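You operate a simulated robot arm through the tools that you are given. There is no shell and no other tool. Be economical: measure what you need, move in short steps, check, and stop when the job is done.

You run a simulated two-armed robot. Do the job below in one go: nothing can be reset, and whatever is moved stays where it is left.

TASK
Put the jar on the top of the skein bench away on the upper board of the wooden shelf. Take the tin on the top of the skein bench and put it away on the shelf under the soak bench. Take the blue spool from the ledge of the winding frame and leave it on the top of the skein bench. Put the brass nut on top of the soap. Switch the wall switch off. Take the blue cup from the upper board of the wooden shelf and leave it on the back of the sample bench. Fetch the steel nut and set it on the top of cooler one. Open the brass lid. Do these in any order. Set down upright: jar, tin, blue spool, cup.
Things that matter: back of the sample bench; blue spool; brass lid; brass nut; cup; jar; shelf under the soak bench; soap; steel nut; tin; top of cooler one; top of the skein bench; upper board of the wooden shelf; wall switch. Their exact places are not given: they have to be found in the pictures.

It is judged by the outcome, as a careful person would: the job done as asked, and still so three seconds after it is handed in. It fails if anything else is knocked over, pushed out of place, dropped, spilled or broken. Lids that push on must go on centred and level and be pressed home; caps that screw on are set level and turned clockwise until they are tight.

THE ROBOT
Two 7-joint arms with two-finger parallel grippers on one trunk, on a base that drives. Base frame: it is fixed to the floor where the robot stands at the start and does not move with it; the origin is under the middle of the robot, x ahead of it, y to its left, z up; the surface under the hand at the start is at about z = 0.84. Lengths are in m, angles in rad, forces in N, time in s.
The left shoulder is at the start at [0.02, 0.17, 1.203], the right one opposite. With the tool pointing down near the work surface each hand reaches from about 0.14 to 0.66 m from the robot's upright axis, wherever it stands, measured 20 degrees to its own side. Places, roughly: back of the sample bench [-1.7, -3, 0.8]; blue spool (5x5x7 cm) [-0.7, 1.8, 0.6]; brass lid [-3, -0.5, 1]; brass nut (5x4x4 cm) [-3.1, -0.6, 0.5]; cup [-4, -3.25, 1.25]; jar (8x8x15 cm) [0.6, 0, 0.9]; shelf under the soak bench [0.7, -1.3, 0.4]; soap (9x6x4 cm) [-1.2, -2.3, 0.4]; steel nut (5x4x4 cm) [-3.2, -0.6, 0.5]; tin [1, -0.75, 1]; top of cooler one (26x22 cm) [-2.46, 0.5, 0.62]; top of the skein bench [0.6, 0.2, 0.8]; upper board of the wooden shelf [-4, -3.1, 1.2]; wall switch [-2.2, -3.6, 1.3]. Payload 3.8 kg a hand.
The tool frame of a hand sits at the grasp point between the pads (the TCP): z along the fingers, y along the line on which they close. The tips reach 0.03 m beyond it. The gripper opens to 0.11 m. The fingers are 0.02 m wide and 0.01 m thick; the gripper's body (0.048 by 0.112 m) begins 0.055 m behind the TCP.
Orientation is that of the tool frame in the base frame, as a unit quaternion [x, y, z, w]. With the fingers straight down and closing along the base's y, the tool's x points along the base's -x, its y along +y and its z along -z.

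THE INTERFACE
- The arms move only by the tool step_arm. It takes "left_moves", "right_moves" or both (then of equal length, played together; a hand with none holds still); each is a list of rows, each a list of 7 numbers: the shift along the tool's x, y, z in m, then the turn, a rotation vector about the tool's x, y, z in rad, then the finger opening in m, from 0 to 0.11. In form: [[tx, ty, tz, rx, ry, rz, hand], ...]. A call has 1 to 12 rows; each row shifts and turns the commanded pose from where the row before left it, along the tool's axes as they then stand. Rows are played at 5 a second. More than 0.05 m and 0.15 rad between two rows, or a gripper value outside its range, and nothing of the call is played. A pose out of reach is approached as far as the arm can. The call stops where the force on the tool passes 40 N (or 10 N more than at its start, if that is more) or the arm is blocked; 0.2 s more then pass. The fingers move at their own pace (about 0.072 m/s each) and stop on an object; they squeeze with about 28 N. The grip force told is the motor's: it shows also when the fingers shut on nothing. Time passes only in rows, and 0.2 s behind the last, so rows that do not move let the fingers close. The reply holds the time, the measured pose of the TCP, the force on the tool along the base axes, the opening and the grip force, in the units named above and with some noise, with the torque about the TCP (base axes, N m) and any sound that the robot's microphone picked up, and new pictures: "show" is both (left out), scene, wrist or none (wrist: the cameras of the hands that moved).
- Cameras (640 x 400 px; columns grow to the right, rows downward): "scene" is now at [0.1086, 0.0099, 1.3531]; the picture's right is [0.13, -0.99, 0.00], its down [-0.58, -0.08, -0.81] and it looks along [0.80, 0.11, -0.59] (base axes); focal length 286 px, centre (320, 200). "left" rides on the left gripper at [0.072, -0.017, -0.103] in its tool frame; the picture's right is [0.23, 0.97, 0.00], its down [-0.76, 0.18, -0.62] and it looks along [-0.61, 0.14, 0.78] (tool axes); focal length 222 px, centre (320, 200). "right" rides on the right gripper at [0.072, 0.017, -0.103] in its tool frame; the picture's right is [-0.23, 0.97, 0.00], its down [-0.76, -0.18, -0.62] and it looks along [-0.61, -0.14, 0.78] (tool axes); focal length 222 px, centre (320, 200).
- raise_lower(by): slides the trunk up (or, below 0, down) by that many m; the arms and the scene camera ride with it, the base frame stays. It gives what a move gives, with no picture.
- steer(legs): drives the robot by 1 to 6 legs, each [ahead, turn to the left] in m and rad, along the robot's own axes; the way and the turn of a leg run together, so that a leg with both is an arc; at most 1.5 m and 3.142 rad a leg. The arms and the cameras ride along, it lands a little off, and it stops where it bumps. It gives what a move gives, and a new picture of the scene camera.
- aim_head(pan, tilt): turns the head with the scene camera to pan (to the left, within 1.396 rad either way) and tilt (down, from -0.506 to 1.204), counted from straight ahead of the robot. It gives what a move gives, and a new picture of the scene camera.
- locate(camera, pixels): for up to 12 pixels [column, row] of the newest picture of that camera ("zoom" is the newest enlarged one), the place [x, y, z] in the base frame of the surface seen there, good to about 0.002 m. No time passes.
- inspect(camera, box): a new picture of the part [left, top, right, bottom] of that camera's present view, enlarged. No time passes.
- job_done(): hands the job in; it is judged then, once.

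Work in short steps. Measure before you move; look again where a grasp or a placing could have gone wrong, and mend it. You have 138 turns and 260 pictures in all, those below and enlarged ones among them. Open the grippers and draw the arms clear of the work before you hand the job in, unless the task says otherwise; then end with one line.

The tools are called as a command line: name --argument value ..., lists and objects as JSON in quotes. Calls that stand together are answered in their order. step_arm: Moves the arms, as the interface text tells. Its arguments: {"type":"object","properties":{"left_moves":{"type":"array"},"right_moves":{"type":"array"},"show":{"type":"string","enum":["both","scene","wrist","none"]}},"required":[]} The other tools are called the same way: raise_lower (by) slides the trunk up or down; steer (legs) drives the base; aim_head (pan, tilt) turns the head that bears the scene camera; locate (camera, pixels) gives the place of the surface under pixels of a picture; inspect (camera, box) takes an enlarged picture of a part of a camera's view; job_done () hands the job in.

At the start:

```text
time: 0.0
left_eef_pos: [0.493, 0.2451, 1.1361]
left_tool_rot: [0.0, 1.0, 0.0, 0.0]
left_contact_force: [-0.6, 0.6, 0.2]
left_wrist_torque: [0.03, -0.02, 0.04]
left_grip_width: 0.1099
left_grasp_force: 0.1
right_eef_pos: [0.4573, -0.1687, 1.0619]
right_tool_rot: [0.0, 1.0, 0.001, 0.001]
right_contact_force: [-0.2, 0.2, 0.4]
right_wrist_torque: [0.02, 0.0, 0.02]
right_grip_width: 0.1101
right_grasp_force: 0.1
trunk travel left (down, up): [-0.3, 0.27]
robot x, y, heading: [-0.0013, -0.0004, -0.001]
head pan, tilt: [0.134, 0.63]
```

scene: 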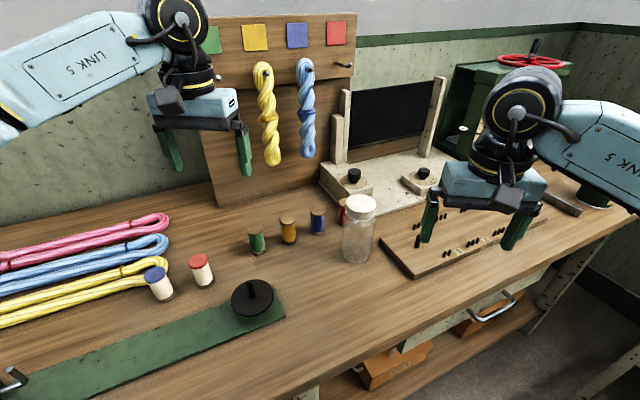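
right: 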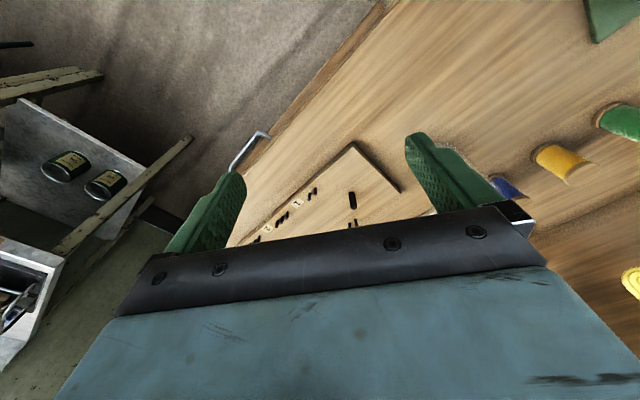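
left: 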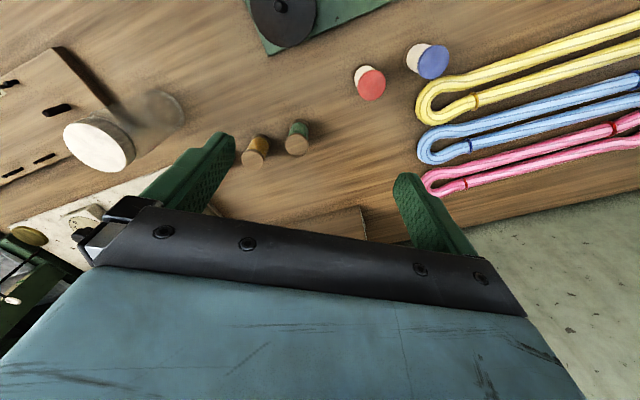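

The jar stands at about (360,230); the tin should be to the right. I measure the jar and look to the right.

locate --camera "scene" --pixels '[[360, 200], [358, 235], [357, 260], [340, 290], [317, 222], [253, 298], [200, 270], [410, 260], [300, 360]]'

aim_head --pan -0.7 --tilt 0.5

```text
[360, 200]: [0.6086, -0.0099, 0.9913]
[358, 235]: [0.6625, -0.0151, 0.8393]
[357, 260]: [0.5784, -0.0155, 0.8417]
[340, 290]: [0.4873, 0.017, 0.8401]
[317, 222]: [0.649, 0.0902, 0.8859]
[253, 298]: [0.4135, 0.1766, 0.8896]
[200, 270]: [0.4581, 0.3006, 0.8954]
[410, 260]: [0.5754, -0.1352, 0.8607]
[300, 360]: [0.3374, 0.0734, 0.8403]
```

```text
time: 1.2
left_eef_pos: [0.4934, 0.2447, 1.1367]
left_tool_rot: [0.0, 1.0, 0.0, 0.0]
left_contact_force: [-0.3, -0.8, 0.5]
left_wrist_torque: [0.02, -0.01, -0.02]
left_grip_width: 0.1099
left_grasp_force: 0.1
right_eef_pos: [0.4566, -0.1682, 1.062]
right_tool_rot: [0.0, 1.0, 0.0, 0.0]
right_contact_force: [-0.1, 0.5, 0.9]
right_wrist_torque: [0.02, 0.0, -0.01]
right_grip_width: 0.11
right_grasp_force: 0.1
trunk travel left (down, up): [-0.3, 0.27]
robot x, y, heading: [-0.002, -0.0, 0.002]
head pan, tilt: [-0.7, 0.499]
```

scene: 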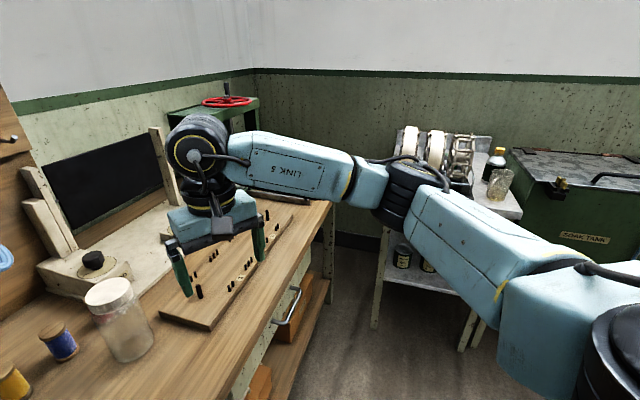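

The right arm hides the far right end of the bench. I pull it back and lower it a bit to look past it.

step_arm --right_moves '[[0.05, 0, 0, 0, 0, 0, 0.11], [0.05, 0, 0, 0, 0, 0, 0.11], [0.05, 0, 0, 0, 0, 0, 0.11], [0.03, 0, 0.03, 0, 0, 0, 0.11], [0, 0, 0.04, 0, 0, 0, 0.11]]' --show "scene"

```text
time: 2.4
left_eef_pos: [0.4934, 0.2447, 1.1374]
left_tool_rot: [0.0, 1.0, 0.0, 0.0]
left_contact_force: [0.7, -0.5, 0.5]
left_wrist_torque: [0.01, 0.01, -0.01]
left_grip_width: 0.11
left_grasp_force: 0.1
right_eef_pos: [0.2765, -0.1707, 0.99]
right_tool_rot: [0.0, 1.0, -0.001, 0.0]
right_contact_force: [0.1, -0.1, -0.4]
right_wrist_torque: [0.02, 0.03, -0.01]
right_grip_width: 0.1099
right_grasp_force: 0.0
trunk travel left (down, up): [-0.3, 0.27]
robot x, y, heading: [-0.0002, -0.0013, -0.001]
head pan, tilt: [-0.7, 0.499]
```

scene: 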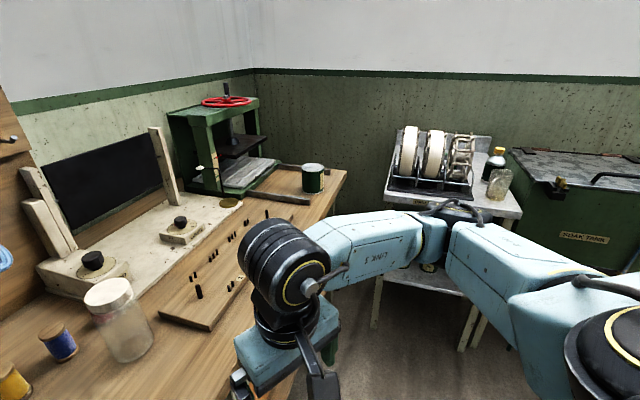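

The tin is the green can at (313,178). I measure it and look closely.

inspect --camera "scene" --box '[150, 80, 350, 205]'

locate --camera "scene" --pixels '[[313, 165], [313, 180], [313, 190], [303, 180], [323, 180], [346, 172], [330, 200], [285, 190], [390, 240], [440, 290], [470, 215]]'

```text
3.20 times, centred on (250, 142) of scene
```

zoom: 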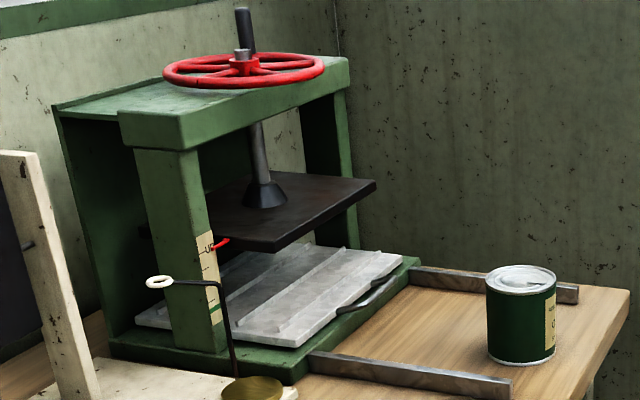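

```text
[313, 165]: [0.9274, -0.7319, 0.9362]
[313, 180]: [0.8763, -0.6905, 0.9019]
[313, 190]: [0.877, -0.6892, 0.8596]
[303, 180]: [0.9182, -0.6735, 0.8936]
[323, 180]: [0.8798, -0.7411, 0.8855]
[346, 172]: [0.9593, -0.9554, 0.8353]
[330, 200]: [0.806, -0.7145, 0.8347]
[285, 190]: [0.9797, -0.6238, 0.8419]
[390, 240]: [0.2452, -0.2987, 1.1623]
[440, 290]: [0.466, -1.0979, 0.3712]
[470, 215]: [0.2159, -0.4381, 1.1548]
```

The tin is at about (0.915,-0.72), standing 0.84–0.936, near the bench's end. I turn to run along the bench's front edge and drive towards the soak bench.

steer --legs '[[0, -1.02], [0.4, 0]]'

aim_head --pan 0.0 --tilt 0.75

```text
time: 7.5
left_eef_pos: [0.6655, -0.6489, 1.1366]
left_tool_rot: [0.497, 0.868, 0.001, 0.0]
left_contact_force: [0.0, 0.0, 0.1]
left_wrist_torque: [0.0, -0.01, -0.01]
left_grip_width: 0.11
left_grasp_force: 0.0
right_eef_pos: [0.1976, -0.6719, 0.9894]
right_tool_rot: [0.498, 0.867, 0.0, 0.0]
right_contact_force: [-0.3, -0.4, 1.0]
right_wrist_torque: [-0.01, 0.04, 0.02]
right_grip_width: 0.1102
right_grasp_force: 0.0
trunk travel left (down, up): [-0.3, 0.27]
robot x, y, heading: [0.2041, -0.3441, -1.042]
head pan, tilt: [-0.7, 0.499]
```

scene: 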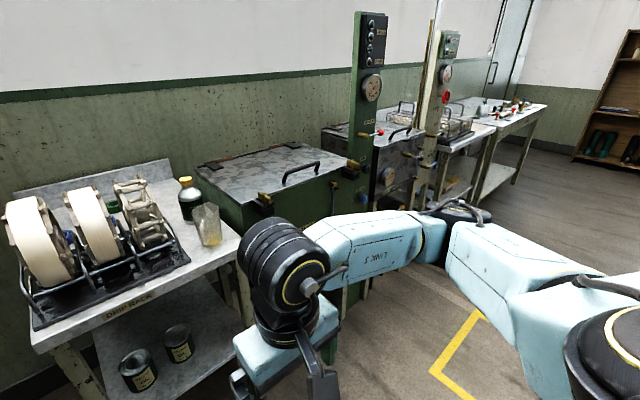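

```text
time: 8.6
left_eef_pos: [0.6635, -0.6486, 1.1366]
left_tool_rot: [0.497, 0.868, -0.001, 0.0]
left_contact_force: [-0.1, -0.2, -0.5]
left_wrist_torque: [-0.02, 0.01, 0.01]
left_grip_width: 0.1099
left_grasp_force: 0.0
right_eef_pos: [0.1981, -0.6711, 0.9898]
right_tool_rot: [0.498, 0.867, 0.001, 0.0]
right_contact_force: [0.7, 0.4, -0.7]
right_wrist_torque: [0.0, 0.01, -0.03]
right_grip_width: 0.1099
right_grasp_force: 0.1
trunk travel left (down, up): [-0.3, 0.27]
robot x, y, heading: [0.2048, -0.3478, -1.04]
head pan, tilt: [0.0, 0.75]
```

scene: 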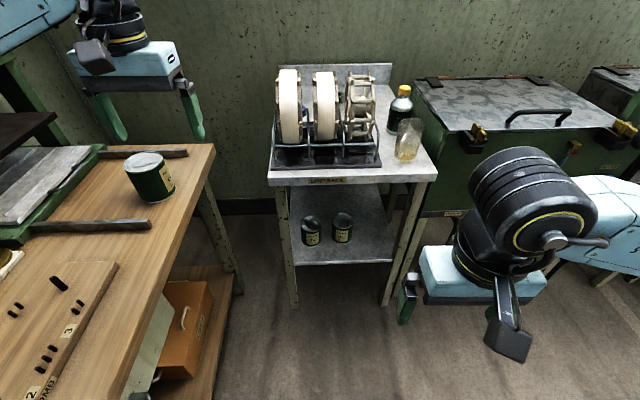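

The soak bench faces us with two cans on its lower shelf at (310,230),(342,228); free room at its right. Measuring tin and shelf.

locate --camera "scene" --pixels '[[146, 160], [127, 185], [173, 182], [150, 200], [301, 262], [388, 260], [370, 240], [290, 190], [420, 180], [310, 245], [343, 243], [352, 180]]'

locate --camera "scene" --pixels '[[214, 148], [130, 380], [140, 230], [291, 300], [384, 300], [180, 350], [371, 222], [385, 235], [146, 152], [146, 168], [355, 250], [325, 215]]'

```text
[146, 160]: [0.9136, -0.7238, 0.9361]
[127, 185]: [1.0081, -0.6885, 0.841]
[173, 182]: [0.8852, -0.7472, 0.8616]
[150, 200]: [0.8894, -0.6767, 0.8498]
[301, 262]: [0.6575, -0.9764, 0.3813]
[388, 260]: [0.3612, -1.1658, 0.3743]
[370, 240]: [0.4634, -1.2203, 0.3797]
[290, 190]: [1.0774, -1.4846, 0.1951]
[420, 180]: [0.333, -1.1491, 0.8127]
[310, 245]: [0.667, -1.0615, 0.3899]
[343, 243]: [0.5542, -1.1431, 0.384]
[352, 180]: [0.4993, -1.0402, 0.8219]
```

```text
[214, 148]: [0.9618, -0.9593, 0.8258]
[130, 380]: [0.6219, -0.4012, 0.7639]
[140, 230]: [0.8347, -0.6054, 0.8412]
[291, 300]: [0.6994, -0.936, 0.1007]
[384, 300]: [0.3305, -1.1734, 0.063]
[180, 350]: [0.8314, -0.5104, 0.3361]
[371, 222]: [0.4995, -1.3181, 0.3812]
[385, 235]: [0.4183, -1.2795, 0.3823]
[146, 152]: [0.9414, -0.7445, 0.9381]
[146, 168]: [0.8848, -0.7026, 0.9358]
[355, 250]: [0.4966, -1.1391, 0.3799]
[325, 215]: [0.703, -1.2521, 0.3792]
```

Tin at about (0.914,-0.724), top z 0.937; the free shelf spot is near (0.48,-1.16,0.38). I pull back the left hand, then yaw it 0.59 left and tilt to point forward 35° down.

step_arm --left_moves '[[0.04, 0.025, 0.015, 0, 0, -0.1475, 0.11], [0.04, 0.025, 0.015, 0, 0, -0.1475, 0.11], [0.04, 0.025, 0.015, 0, 0, -0.1475, 0.11], [0.04, 0.025, 0.015, 0, 0, -0.1475, 0.11], [0, 0, 0.03, 0, -0.137, 0, 0.11], [0, 0, 0.02, 0, -0.137, 0, 0.11], [0, 0, 0, 0, -0.137, 0, 0.11], [0, 0, 0, 0, -0.137, 0, 0.11], [0, 0, 0, 0, -0.137, 0, 0.11], [0, 0, 0, 0, -0.137, 0, 0.11], [0, 0, 0, 0, -0.137, 0, 0.11]]' --show "scene"

steer --legs '[[0.25, 0]]'

```text
time: 11.0
left_eef_pos: [0.6671, -0.5248, 1.0186]
left_tool_rot: [0.197, 0.865, -0.103, 0.451]
left_contact_force: [-0.2, -0.4, 0.4]
left_wrist_torque: [-0.03, 0.0, 0.0]
left_grip_width: 0.1097
left_grasp_force: 0.0
left hand out of reach, approached as far as the arm can: row 7, 8, 9, 10, 11
right_eef_pos: [0.1973, -0.6708, 0.9898]
right_tool_rot: [0.498, 0.867, -0.001, 0.0]
right_contact_force: [-0.5, -1.2, -0.3]
right_wrist_torque: [0.01, 0.01, 0.0]
right_grip_width: 0.11
right_grasp_force: 0.0
trunk travel left (down, up): [-0.3, 0.27]
robot x, y, heading: [0.2029, -0.3469, -1.037]
head pan, tilt: [0.0, 0.75]
```

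scene: 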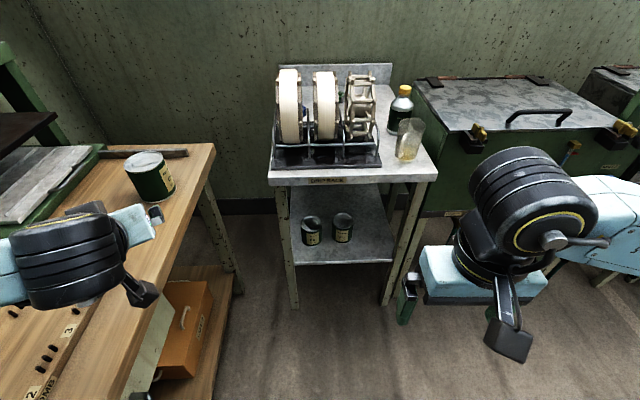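

```text
time: 12.8
left_eef_pos: [0.7984, -0.7447, 1.0179]
left_tool_rot: [0.196, 0.865, -0.101, 0.45]
left_contact_force: [0.3, -0.2, 0.1]
left_wrist_torque: [-0.01, 0.01, -0.01]
left_grip_width: 0.1098
left_grasp_force: 0.0
right_eef_pos: [0.3295, -0.8941, 0.9899]
right_tool_rot: [0.495, 0.869, 0.0, 0.0]
right_contact_force: [0.3, -0.4, 0.9]
right_wrist_torque: [0.01, 0.02, 0.01]
right_grip_width: 0.1098
right_grasp_force: 0.0
trunk travel left (down, up): [-0.3, 0.27]
robot x, y, heading: [0.3348, -0.5684, -1.035]
head pan, tilt: [0.0, 0.75]
```

scene: 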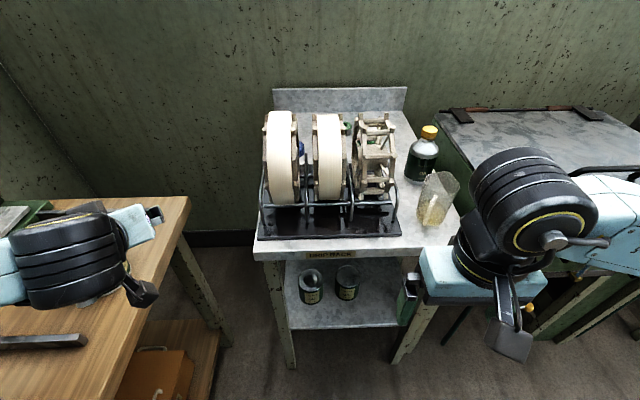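

Orientation is right (pointing yaw −0.44, 35° down). I shift sideways onto the tin's line and go halfway in, then look.

step_arm --left_moves '[[0.025, 0.0345, 0, 0, 0, 0, 0.11], [0.025, 0.0345, 0, 0, 0, 0, 0.11], [0, 0, 0.035, 0, 0, 0, 0.11], [0, 0, 0.035, 0, 0, 0, 0.11], [0, 0, 0, 0, 0, 0, 0.11]]' --show "wrist"

aim_head --pan 0.7 --tilt 0.75

```text
time: 13.7
left_eef_pos: [0.8473, -0.7362, 0.9668]
left_tool_rot: [0.192, 0.855, -0.122, 0.466]
left_contact_force: [-5.8, 6.7, 20.3]
left_wrist_torque: [1.01, -0.72, 0.57]
left_grip_width: 0.11
left_grasp_force: 0.1
left hand out of reach, approached as far as the arm can: row 1, 2, 3, 4
right_eef_pos: [0.3289, -0.894, 0.9911]
right_tool_rot: [0.495, 0.869, 0.0, 0.0]
right_contact_force: [0.2, -0.4, -0.5]
right_wrist_torque: [-0.01, 0.05, 0.02]
right_grip_width: 0.1099
right_grasp_force: 0.1
trunk travel left (down, up): [-0.3, 0.27]
robot x, y, heading: [0.3339, -0.5725, -1.038]
head pan, tilt: [0.0, 0.75]
stopped in row 4 (left hand): the force on the tool passed its limit at 76 N (the readings are from after the stop); the commanded pose is now the measured one
```

left: 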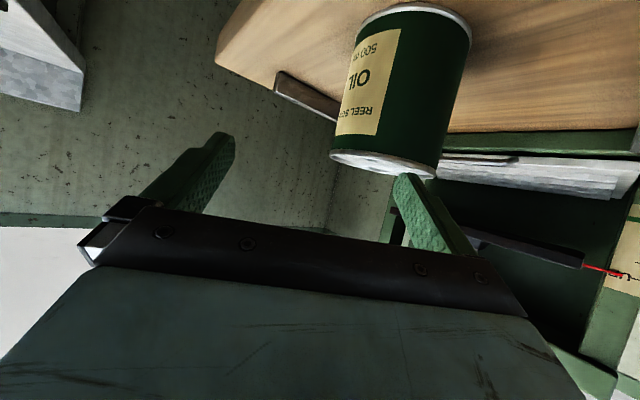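

```text
time: 14.8
left_eef_pos: [0.847, -0.7359, 0.9655]
left_tool_rot: [0.191, 0.855, -0.121, 0.467]
left_contact_force: [4.2, 0.9, 28.1]
left_wrist_torque: [1.15, -1.27, -0.11]
left_grip_width: 0.1102
left_grasp_force: 0.0
right_eef_pos: [0.3283, -0.8925, 0.9898]
right_tool_rot: [0.496, 0.868, 0.0, 0.0]
right_contact_force: [1.1, -0.4, -0.6]
right_wrist_torque: [0.02, -0.02, 0.01]
right_grip_width: 0.1098
right_grasp_force: 0.0
trunk travel left (down, up): [-0.3, 0.27]
robot x, y, heading: [0.335, -0.568, -1.035]
head pan, tilt: [0.7, 0.75]
```

scene: 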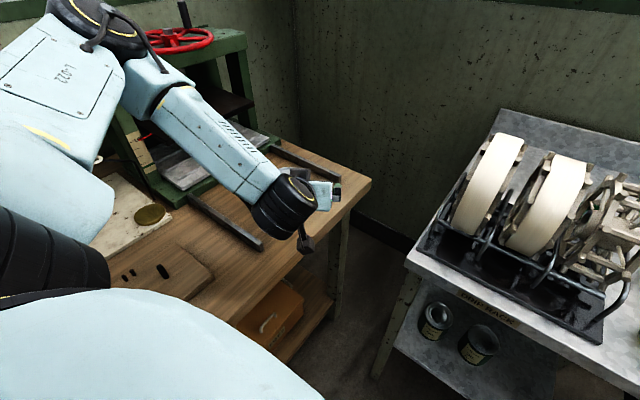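

The wrist ran out of room close to the body, and a fingertip seems to press on the tin's rim. I lift the hand, and back the robot off 0.15 m for a better reach.

step_arm --left_moves '[[-0.02, 0, -0.015, 0, 0, 0, 0.11], [-0.03, 0, -0.025, 0, 0, 0, 0.11]]' --show "none"

steer --legs '[[-0.15, 0]]'

```text
time: 15.4
left_eef_pos: [0.8395, -0.7312, 1.0265]
left_tool_rot: [0.193, 0.857, -0.12, 0.462]
left_contact_force: [-0.6, -0.3, 0.1]
left_wrist_torque: [0.02, 0.01, 0.0]
left_grip_width: 0.1098
left_grasp_force: 0.1
right_eef_pos: [0.3289, -0.8928, 0.99]
right_tool_rot: [0.496, 0.868, 0.0, 0.0]
right_contact_force: [-0.4, 0.4, 0.5]
right_wrist_torque: [0.01, -0.03, -0.01]
right_grip_width: 0.11
right_grasp_force: 0.0
trunk travel left (down, up): [-0.3, 0.27]
robot x, y, heading: [0.3347, -0.567, -1.04]
head pan, tilt: [0.7, 0.75]
```

```text
time: 16.7
left_eef_pos: [0.7647, -0.5986, 1.0287]
left_tool_rot: [0.19, 0.857, -0.119, 0.464]
left_contact_force: [-0.3, 0.2, -0.3]
left_wrist_torque: [0.01, 0.02, 0.0]
left_grip_width: 0.1102
left_grasp_force: 0.0
right_eef_pos: [0.2541, -0.7645, 0.9896]
right_tool_rot: [0.495, 0.869, 0.0, 0.0]
right_contact_force: [-0.6, 0.8, 0.2]
right_wrist_torque: [-0.06, 0.01, 0.01]
right_grip_width: 0.1102
right_grasp_force: 0.1
trunk travel left (down, up): [-0.3, 0.27]
robot x, y, heading: [0.2582, -0.4432, -1.036]
head pan, tilt: [0.7, 0.75]
```

scene: 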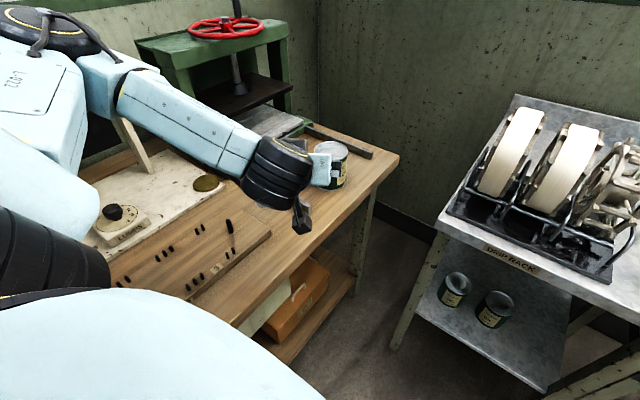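

The tin stands upright still at (337,165). I re-measure its top to get its centre.

locate --camera "scene" --pixels '[[333, 143], [333, 150], [334, 157], [345, 152], [321, 150], [342, 180], [335, 188]]'

inspect --camera "scene" --box '[280, 110, 400, 210]'

```text
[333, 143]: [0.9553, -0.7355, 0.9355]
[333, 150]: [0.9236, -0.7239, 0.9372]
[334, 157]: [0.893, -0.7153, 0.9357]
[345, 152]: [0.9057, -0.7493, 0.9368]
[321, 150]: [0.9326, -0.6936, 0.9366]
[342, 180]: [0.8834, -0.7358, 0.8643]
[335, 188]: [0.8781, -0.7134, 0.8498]
```

```text
4.00 times, centred on (340, 160) of scene
```

zoom: 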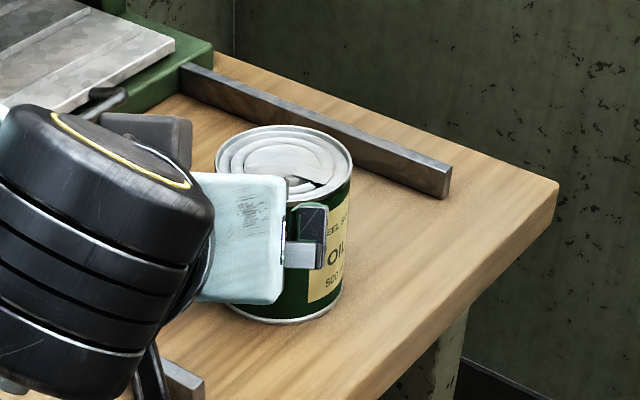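

Tin centre ≈ (0.921,-0.722). I line up and move in along the tool axis around the tin.

step_arm --left_moves '[[0.011, -0.039, 0, 0, 0, 0.033, 0.11], [0, 0, 0.04, 0, 0, 0, 0.11], [0, 0, 0.04, 0, 0, 0, 0.11], [0, 0, 0.04, 0, 0, 0, 0.11], [0, 0, 0.04, 0, 0, 0, 0.11], [0, 0, 0.04, 0, 0, 0, 0.11], [0, 0, 0.03, 0, 0, 0, 0.11], [0, 0, 0, 0, 0, 0, 0.11]]'

```text
time: 18.5
left_eef_pos: [0.9155, -0.7197, 0.8955]
left_tool_rot: [0.205, 0.853, -0.112, 0.466]
left_contact_force: [-2.7, 0.2, 3.5]
left_wrist_torque: [0.04, 0.05, 0.03]
left_grip_width: 0.1098
left_grasp_force: 0.0
right_eef_pos: [0.255, -0.7645, 0.9891]
right_tool_rot: [0.494, 0.869, -0.001, 0.0]
right_contact_force: [-0.5, -0.5, -0.3]
right_wrist_torque: [0.0, 0.02, -0.01]
right_grip_width: 0.1102
right_grasp_force: 0.1
trunk travel left (down, up): [-0.3, 0.27]
robot x, y, heading: [0.2605, -0.443, -1.03]
head pan, tilt: [0.7, 0.75]
```

scene: 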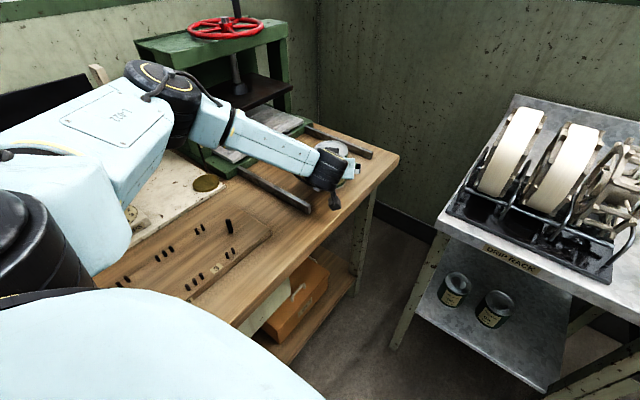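
left: 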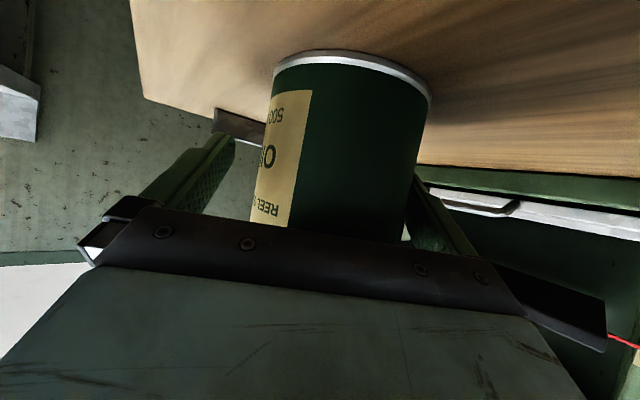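

The tin sits between the fingers. I close and lift it.

step_arm --left_moves '[[0, 0, 0, 0, 0, 0, 0.06], [0, 0, 0, 0, 0, 0, 0.04], [0, 0, 0, 0, 0, 0, 0.04], [0, 0, 0, 0, 0, 0, 0.04], [-0.02, 0, -0.014, 0, 0, 0, 0.04], [-0.04, 0, -0.028, 0, 0, 0, 0.04], [-0.04, 0, -0.028, 0, 0, 0, 0.04]]'

```text
time: 20.1
left_eef_pos: [0.9132, -0.7169, 1.0164]
left_tool_rot: [0.205, 0.854, -0.111, 0.465]
left_contact_force: [-0.3, -1.1, -4.9]
left_wrist_torque: [-0.03, 0.04, 0.03]
left_grip_width: 0.0853
left_grasp_force: 28.4
right_eef_pos: [0.2545, -0.7652, 0.9891]
right_tool_rot: [0.494, 0.869, 0.0, 0.001]
right_contact_force: [0.5, -0.3, 0.2]
right_wrist_torque: [0.03, -0.04, 0.04]
right_grip_width: 0.11
right_grasp_force: 0.0
trunk travel left (down, up): [-0.3, 0.27]
robot x, y, heading: [0.2599, -0.4426, -1.035]
head pan, tilt: [0.7, 0.75]
```

scene: 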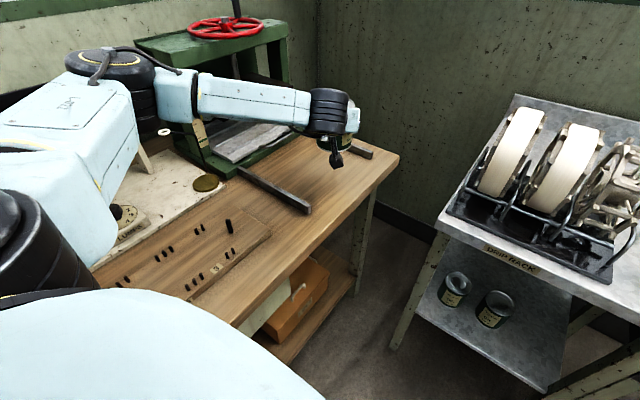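
left: 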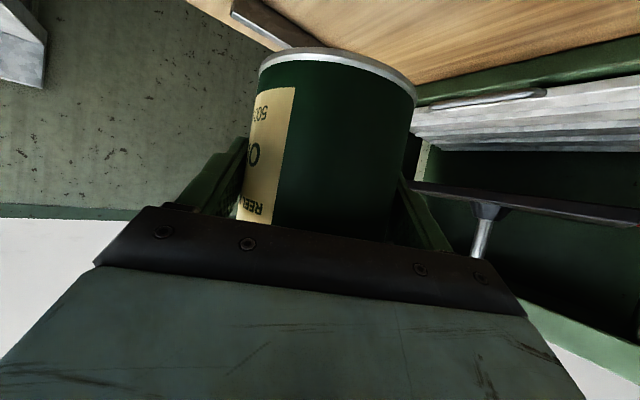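

The tin is firmly held (width 0.085). I back along the bench, then turn right so the hand points square at the soak bench.

steer --legs '[[-0.438, 0], [0, -0.53], [0.2, 0]]'

raise_lower --by -0.3

aim_head --pan 0.5 --tilt 0.6

```text
time: 25.5
left_eef_pos: [0.4727, -0.836, 1.0164]
left_tool_rot: [0.417, 0.773, -0.227, 0.421]
left_contact_force: [-0.4, -1.1, -6.0]
left_wrist_torque: [0.01, 0.0, 0.03]
left_grip_width: 0.0852
left_grasp_force: 27.8
right_eef_pos: [-0.1252, -0.553, 0.9895]
right_tool_rot: [0.699, 0.716, 0.0, -0.001]
right_contact_force: [-0.1, -0.3, 0.6]
right_wrist_torque: [0.0, 0.0, 0.03]
right_grip_width: 0.1102
right_grasp_force: 0.1
trunk travel left (down, up): [-0.3, 0.27]
robot x, y, heading: [0.0397, -0.2723, -1.547]
head pan, tilt: [0.7, 0.75]
```

scene: 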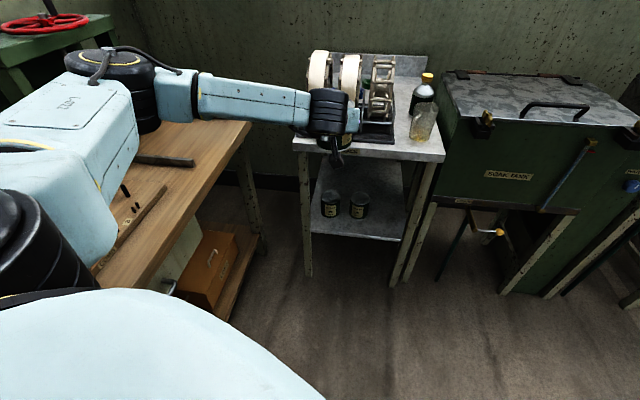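

```text
time: 28.5
left_eef_pos: [0.4716, -0.8349, 0.7162]
left_tool_rot: [0.415, 0.774, -0.226, 0.422]
left_contact_force: [-0.4, 0.1, -5.6]
left_wrist_torque: [0.05, 0.02, -0.01]
left_grip_width: 0.0854
left_grasp_force: 27.6
right_eef_pos: [-0.1256, -0.5522, 0.6894]
right_tool_rot: [0.699, 0.715, 0.0, 0.0]
right_contact_force: [0.7, 0.4, 1.0]
right_wrist_torque: [0.01, 0.01, 0.01]
right_grip_width: 0.1104
right_grasp_force: 0.0
trunk travel left (down, up): [0.0, 0.57]
robot x, y, heading: [0.0391, -0.2706, -1.548]
head pan, tilt: [0.7, 0.75]
```

```text
time: 29.2
left_eef_pos: [0.4718, -0.8341, 0.7165]
left_tool_rot: [0.415, 0.774, -0.226, 0.422]
left_contact_force: [0.8, -0.1, -4.9]
left_wrist_torque: [0.07, 0.05, -0.03]
left_grip_width: 0.0852
left_grasp_force: 28.2
right_eef_pos: [-0.1259, -0.5517, 0.6897]
right_tool_rot: [0.699, 0.715, 0.0, 0.0]
right_contact_force: [-0.7, 0.6, 0.8]
right_wrist_torque: [-0.01, -0.02, 0.01]
right_grip_width: 0.11
right_grasp_force: 0.2
trunk travel left (down, up): [0.0, 0.57]
robot x, y, heading: [0.0395, -0.2768, -1.548]
head pan, tilt: [0.499, 0.6]
```

scene: 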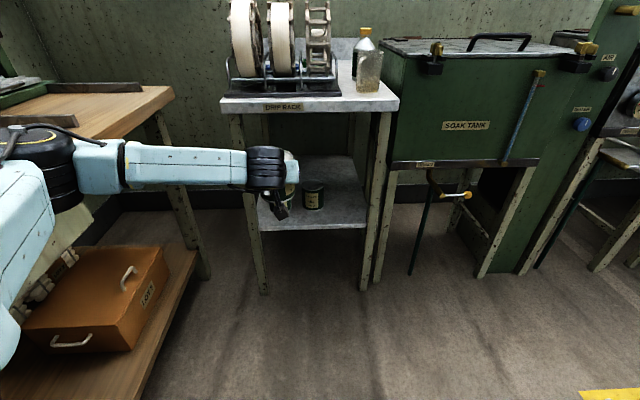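

The tin is in front of the shelf, hand yaw −0.98. I lower it by 0.26 m in front of the shelf, clear of the bench.

step_arm --left_moves '[[0.0365, 0, 0.0235, 0, 0, 0, 0.04], [0.0365, 0, 0.0235, 0, 0, 0, 0.04], [0.0365, 0, 0.0235, 0, 0, 0, 0.04], [0.0365, 0, 0.0235, 0, 0, 0, 0.04], [0.0365, 0, 0.0235, 0, 0, 0, 0.04], [0.0365, 0, 0.0235, 0, 0, 0, 0.04], [0, 0, 0, 0, 0, 0, 0.04]]'

```text
time: 30.8
left_eef_pos: [0.4691, -0.8373, 0.4567]
left_tool_rot: [0.414, 0.776, -0.221, 0.421]
left_contact_force: [0.7, -0.8, -5.1]
left_wrist_torque: [0.03, 0.07, -0.01]
left_grip_width: 0.0854
left_grasp_force: 28.0
left hand out of reach, approached as far as the arm can: row 6
right_eef_pos: [-0.124, -0.5532, 0.6893]
right_tool_rot: [0.699, 0.715, 0.0, 0.0]
right_contact_force: [0.4, -0.4, -0.7]
right_wrist_torque: [0.03, -0.01, 0.02]
right_grip_width: 0.1102
right_grasp_force: 0.1
trunk travel left (down, up): [0.0, 0.57]
robot x, y, heading: [0.0373, -0.2688, -1.551]
head pan, tilt: [0.499, 0.6]
```

scene: 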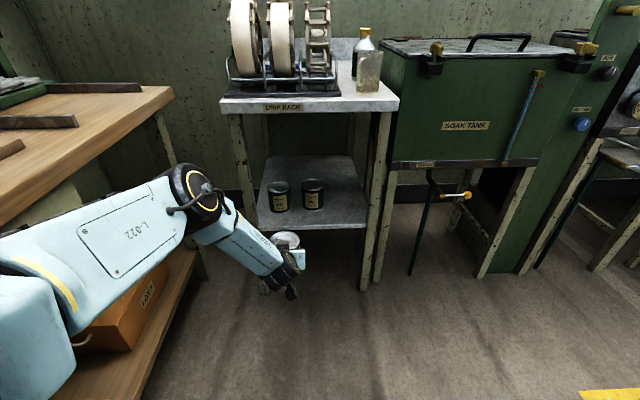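
left: 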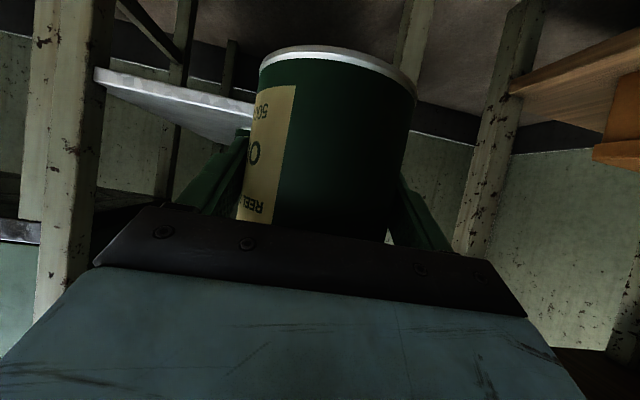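

Tin base is about at z 0.40. I re-measure shelf front, cans and leg before driving in.

locate --camera "scene" --pixels '[[278, 187], [278, 213], [312, 185], [312, 210], [340, 228], [350, 222], [366, 228], [262, 230], [374, 245], [340, 200], [335, 108], [255, 260]]'

inspect --camera "scene" --box '[220, 90, 420, 310]'

```text
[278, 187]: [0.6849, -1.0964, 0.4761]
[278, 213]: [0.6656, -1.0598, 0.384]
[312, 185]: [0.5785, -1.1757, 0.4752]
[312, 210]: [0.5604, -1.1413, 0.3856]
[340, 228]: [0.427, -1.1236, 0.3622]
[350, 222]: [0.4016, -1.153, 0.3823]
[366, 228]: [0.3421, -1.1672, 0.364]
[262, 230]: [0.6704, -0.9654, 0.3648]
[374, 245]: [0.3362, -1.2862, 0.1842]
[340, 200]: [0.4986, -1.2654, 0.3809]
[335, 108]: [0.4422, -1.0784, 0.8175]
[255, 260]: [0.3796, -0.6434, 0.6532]
```

```text
1.82 times, centred on (320, 200) of scene
```

zoom: 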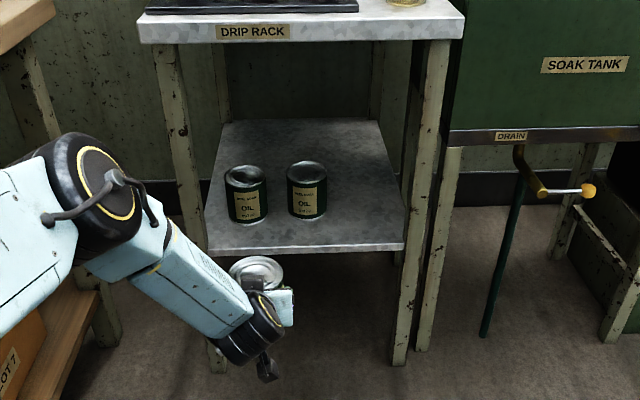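

Shelf surface z≈0.381, can 2 at (0.579,-1.176), right leg near (0.34,-1.17). I nudge the hand slightly right, then drive 0.30 m in so the tin enters over the shelf front.

step_arm --left_moves '[[0, -0.031, 0, 0, 0, 0, 0.04], [0, 0, 0, 0, 0, 0, 0.04]]' --show "none"

steer --legs '[[0.29, 0]]'

```text
time: 31.4
left_eef_pos: [0.4425, -0.8533, 0.4579]
left_tool_rot: [0.414, 0.774, -0.226, 0.422]
left_contact_force: [-0.2, -0.6, -5.0]
left_wrist_torque: [0.08, 0.04, -0.03]
left_grip_width: 0.0854
left_grasp_force: 27.8
right_eef_pos: [-0.1247, -0.5525, 0.6897]
right_tool_rot: [0.699, 0.715, 0.0, 0.0]
right_contact_force: [0.4, 1.1, -0.3]
right_wrist_torque: [-0.01, 0.01, -0.03]
right_grip_width: 0.11
right_grasp_force: 0.1
trunk travel left (down, up): [0.0, 0.57]
robot x, y, heading: [0.0376, -0.2705, -1.548]
head pan, tilt: [0.499, 0.6]
```

```text
time: 33.4
left_eef_pos: [0.448, -1.1432, 0.4576]
left_tool_rot: [0.415, 0.774, -0.226, 0.422]
left_contact_force: [0.1, 0.8, -4.4]
left_wrist_torque: [0.03, -0.02, -0.01]
left_grip_width: 0.085
left_grasp_force: 28.1
right_eef_pos: [-0.1182, -0.8414, 0.6897]
right_tool_rot: [0.699, 0.715, 0.0, 0.001]
right_contact_force: [-0.4, -0.1, -0.4]
right_wrist_torque: [-0.01, 0.04, -0.02]
right_grip_width: 0.11
right_grasp_force: 0.0
trunk travel left (down, up): [0.0, 0.57]
robot x, y, heading: [0.0439, -0.5614, -1.549]
head pan, tilt: [0.499, 0.6]
```

scene: 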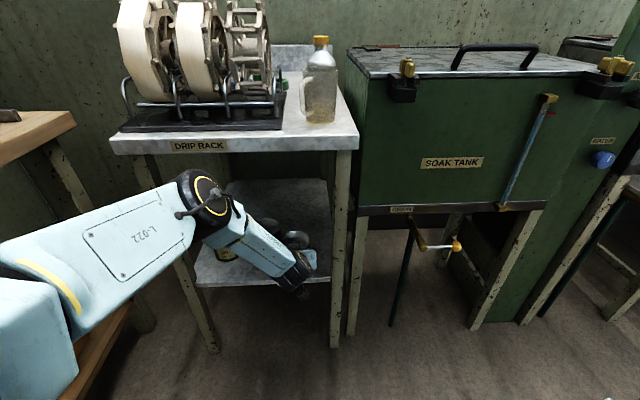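

The tin is partly over the shelf. I push 0.035 m further in and lower it towards contact.

step_arm --left_moves '[[-0.019, -0.006, 0.0294, 0, 0, 0, 0.04], [0.0101, 0, 0.0065, 0, 0, 0, 0.04], [0.0042, 0, 0.0027, 0, 0, 0, 0.04], [0.0034, 0, 0.0022, 0, 0, 0, 0.04], [0, 0, 0, 0, 0, 0, 0.04]]'

```text
time: 34.6
left_eef_pos: [0.4639, -1.1757, 0.4363]
left_tool_rot: [0.415, 0.773, -0.227, 0.423]
left_contact_force: [0.1, -0.2, -3.3]
left_wrist_torque: [-0.07, -0.07, 0.02]
left_grip_width: 0.085
left_grasp_force: 28.4
right_eef_pos: [-0.1175, -0.8406, 0.6893]
right_tool_rot: [0.7, 0.715, 0.0, 0.0]
right_contact_force: [0.1, 0.0, 0.0]
right_wrist_torque: [-0.01, 0.02, 0.0]
right_grip_width: 0.1101
right_grasp_force: 0.0
trunk travel left (down, up): [0.0, 0.57]
robot x, y, heading: [0.0468, -0.5569, -1.545]
head pan, tilt: [0.499, 0.6]
```

scene: 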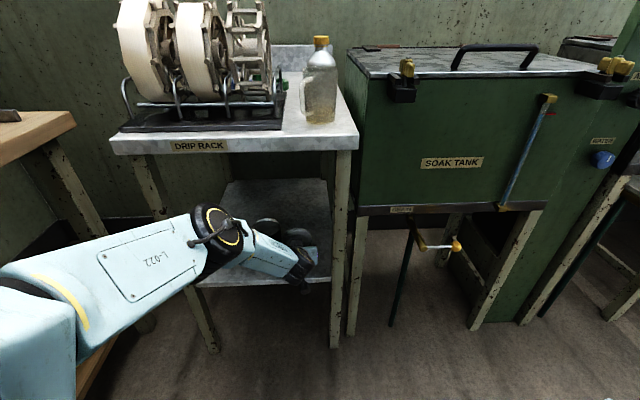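
left: 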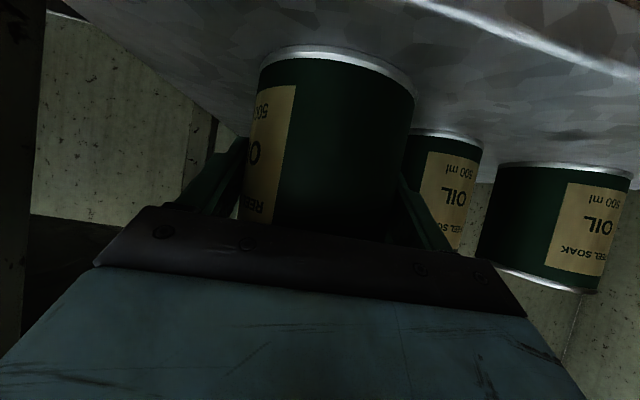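

Weight begins to go (−3.3 N). I lower a few mm more until seated, then open slightly.

step_arm --left_moves '[[0.0025, 0, 0.0016, 0, 0, 0, 0.04], [0.0025, 0, 0.0016, 0, 0, 0, 0.04], [0, 0, 0, 0, 0, 0, 0.095], [0, 0, 0, 0, 0, 0, 0.095]]' --show "wrist"

```text
time: 35.6
left_eef_pos: [0.4624, -1.1743, 0.4283]
left_tool_rot: [0.415, 0.774, -0.226, 0.422]
left_contact_force: [-1.2, 1.0, -1.7]
left_wrist_torque: [-0.1, -0.05, 0.02]
left_grip_width: 0.095
left_grasp_force: 0.0
right_eef_pos: [-0.1173, -0.8416, 0.6903]
right_tool_rot: [0.699, 0.715, 0.0, 0.0]
right_contact_force: [-0.3, -0.6, 0.0]
right_wrist_torque: [0.01, 0.0, -0.05]
right_grip_width: 0.1099
right_grasp_force: 0.0
trunk travel left (down, up): [0.0, 0.57]
robot x, y, heading: [0.044, -0.5616, -1.548]
head pan, tilt: [0.499, 0.6]
```

left: 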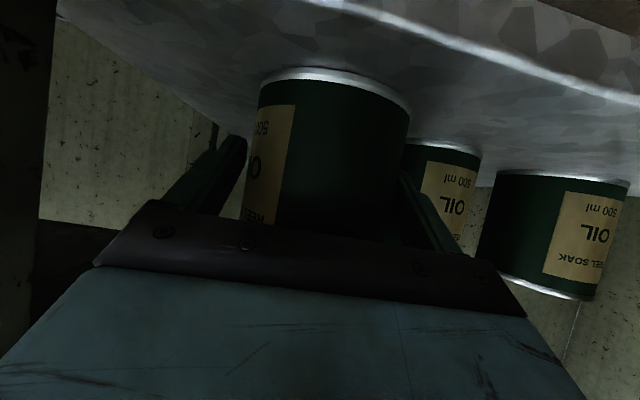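

Released and standing. I withdraw straight back along the tool axis, then look.

step_arm --left_moves '[[0, 0, -0.03, 0, 0, 0, 0.095], [0, 0, -0.04, 0, 0, 0, 0.095], [0, 0, -0.04, 0, 0, 0, 0.095], [0, 0, -0.03, 0, 0, 0, 0.1]]' --show "wrist"

steer --legs '[[-0.3, 0]]'

```text
time: 36.6
left_eef_pos: [0.3986, -1.0755, 0.509]
left_tool_rot: [0.415, 0.774, -0.227, 0.422]
left_contact_force: [-0.9, 0.4, -0.2]
left_wrist_torque: [0.0, -0.03, 0.01]
left_grip_width: 0.1
left_grasp_force: 0.2
right_eef_pos: [-0.1174, -0.8418, 0.6903]
right_tool_rot: [0.699, 0.716, 0.0, 0.0]
right_contact_force: [-0.3, -0.8, -0.1]
right_wrist_torque: [0.01, -0.02, 0.03]
right_grip_width: 0.1099
right_grasp_force: 0.2
trunk travel left (down, up): [0.0, 0.57]
robot x, y, heading: [0.0464, -0.5618, -1.546]
head pan, tilt: [0.499, 0.6]
```

left: 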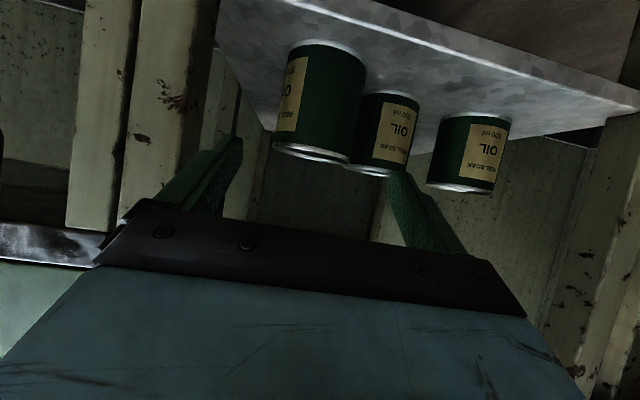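

```text
time: 38.6
left_eef_pos: [0.3935, -0.7777, 0.5088]
left_tool_rot: [0.414, 0.775, -0.225, 0.422]
left_contact_force: [0.3, 1.4, 0.3]
left_wrist_torque: [-0.02, 0.02, 0.02]
left_grip_width: 0.0998
left_grasp_force: 0.0
right_eef_pos: [-0.1242, -0.5476, 0.6885]
right_tool_rot: [0.697, 0.717, 0.0, 0.0]
right_contact_force: [-0.5, 0.0, -1.6]
right_wrist_torque: [-0.01, 0.02, 0.03]
right_grip_width: 0.1099
right_grasp_force: 0.1
trunk travel left (down, up): [0.0, 0.57]
robot x, y, heading: [0.0389, -0.266, -1.542]
head pan, tilt: [0.499, 0.6]
```

scene: 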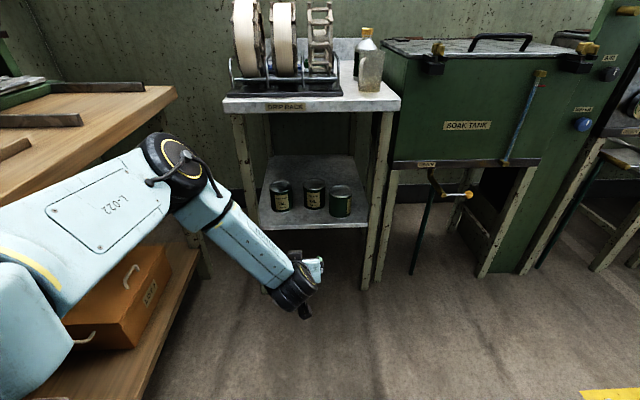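

The tin stands beside the other cans. Now I turn right towards the room's middle, drive away from the bench and look for the winding frame.

steer --legs '[[0, -1.55], [0.35, 0]]'

raise_lower --by 0.2

aim_head --pan -1.0 --tilt 0.4

```text
time: 44.6
left_eef_pos: [-0.7973, -0.6676, 0.5103]
left_tool_rot: [0.834, 0.274, -0.455, 0.15]
left_contact_force: [0.2, -0.7, -0.3]
left_wrist_torque: [0.01, 0.03, -0.02]
left_grip_width: 0.1001
left_grasp_force: 0.0
right_eef_pos: [-0.5891, -0.1408, 0.6893]
right_tool_rot: [0.999, 0.036, 0.0, 0.0]
right_contact_force: [-1.2, 0.9, 0.3]
right_wrist_torque: [0.01, -0.01, -0.02]
right_grip_width: 0.1101
right_grasp_force: 0.1
trunk travel left (down, up): [0.0, 0.57]
robot x, y, heading: [-0.2995, -0.2887, -3.065]
head pan, tilt: [0.499, 0.6]
```

scene: 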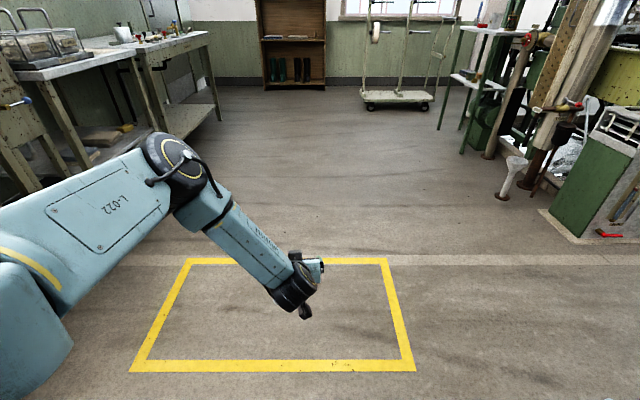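

```text
time: 46.8
left_eef_pos: [-0.7965, -0.6677, 0.7094]
left_tool_rot: [0.834, 0.274, -0.455, 0.149]
left_contact_force: [-0.2, -0.2, 0.3]
left_wrist_torque: [-0.01, 0.01, -0.01]
left_grip_width: 0.0999
left_grasp_force: 0.0
right_eef_pos: [-0.5893, -0.1411, 0.8905]
right_tool_rot: [0.999, 0.036, 0.001, 0.0]
right_contact_force: [-1.5, 0.0, -0.3]
right_wrist_torque: [0.02, 0.0, 0.0]
right_grip_width: 0.11
right_grasp_force: 0.0
trunk travel left (down, up): [-0.2, 0.37]
robot x, y, heading: [-0.3059, -0.2929, -3.069]
head pan, tilt: [0.499, 0.6]
```

```text
time: 48.4
left_eef_pos: [-0.7964, -0.6678, 0.7097]
left_tool_rot: [0.834, 0.274, -0.455, 0.149]
left_contact_force: [-0.4, 0.1, -0.3]
left_wrist_torque: [0.0, 0.03, 0.0]
left_grip_width: 0.1002
left_grasp_force: 0.0
right_eef_pos: [-0.5886, -0.1411, 0.8898]
right_tool_rot: [0.999, 0.036, 0.0, 0.0]
right_contact_force: [-0.4, 0.9, -0.1]
right_wrist_torque: [0.02, -0.02, -0.05]
right_grip_width: 0.1099
right_grasp_force: 0.0
trunk travel left (down, up): [-0.2, 0.37]
robot x, y, heading: [-0.3036, -0.2887, -3.067]
head pan, tilt: [-1.0, 0.4]
```

scene: 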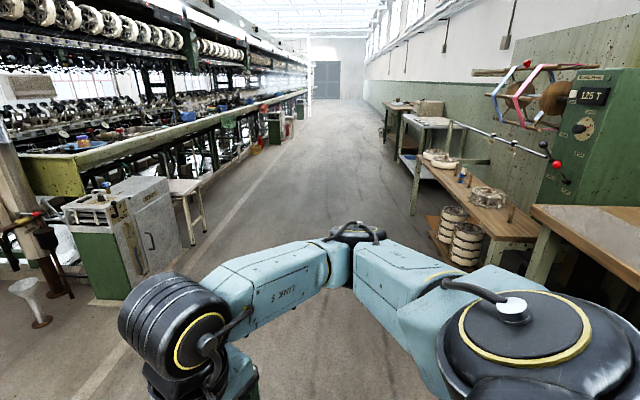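

The winding frame is at right, its ledge around (470,190). I look closer for the blue spool.

inspect --camera "scene" --box '[390, 90, 570, 260]'

inspect --camera "scene" --box '[0, 130, 220, 310]'

locate --camera "scene" --pixels '[[467, 180], [462, 174], [450, 195], [500, 235], [520, 240], [420, 160], [533, 180], [470, 260], [430, 210]]'

```text
2.35 times, centred on (480, 175) of scene
```

zoom: 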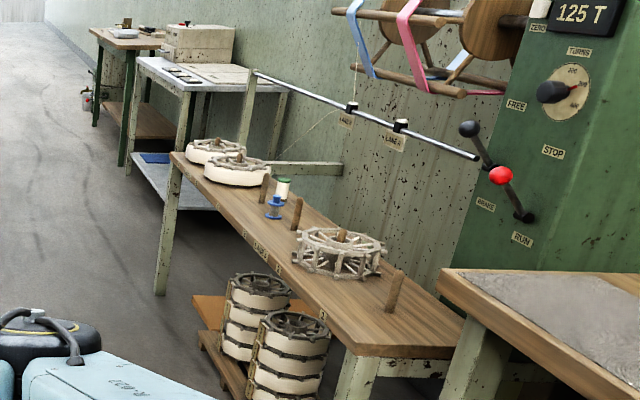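

```text
2.22 times, centred on (110, 220) of scene
```

zoom: 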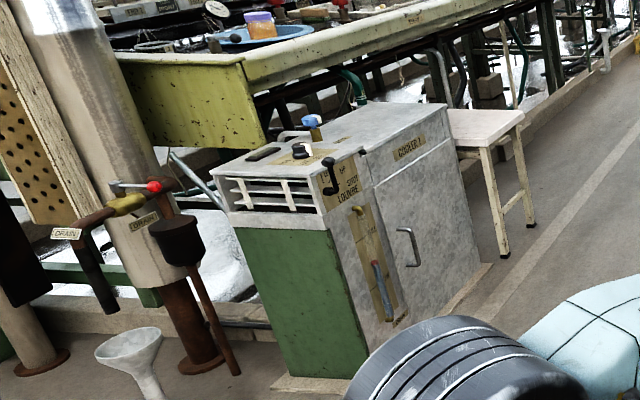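

```text
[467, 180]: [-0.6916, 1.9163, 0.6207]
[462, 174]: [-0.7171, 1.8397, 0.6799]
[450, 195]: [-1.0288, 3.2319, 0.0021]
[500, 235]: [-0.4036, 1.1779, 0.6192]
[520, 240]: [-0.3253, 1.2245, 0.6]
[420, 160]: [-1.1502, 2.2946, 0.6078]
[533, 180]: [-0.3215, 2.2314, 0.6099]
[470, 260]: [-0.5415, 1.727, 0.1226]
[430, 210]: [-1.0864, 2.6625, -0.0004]
```

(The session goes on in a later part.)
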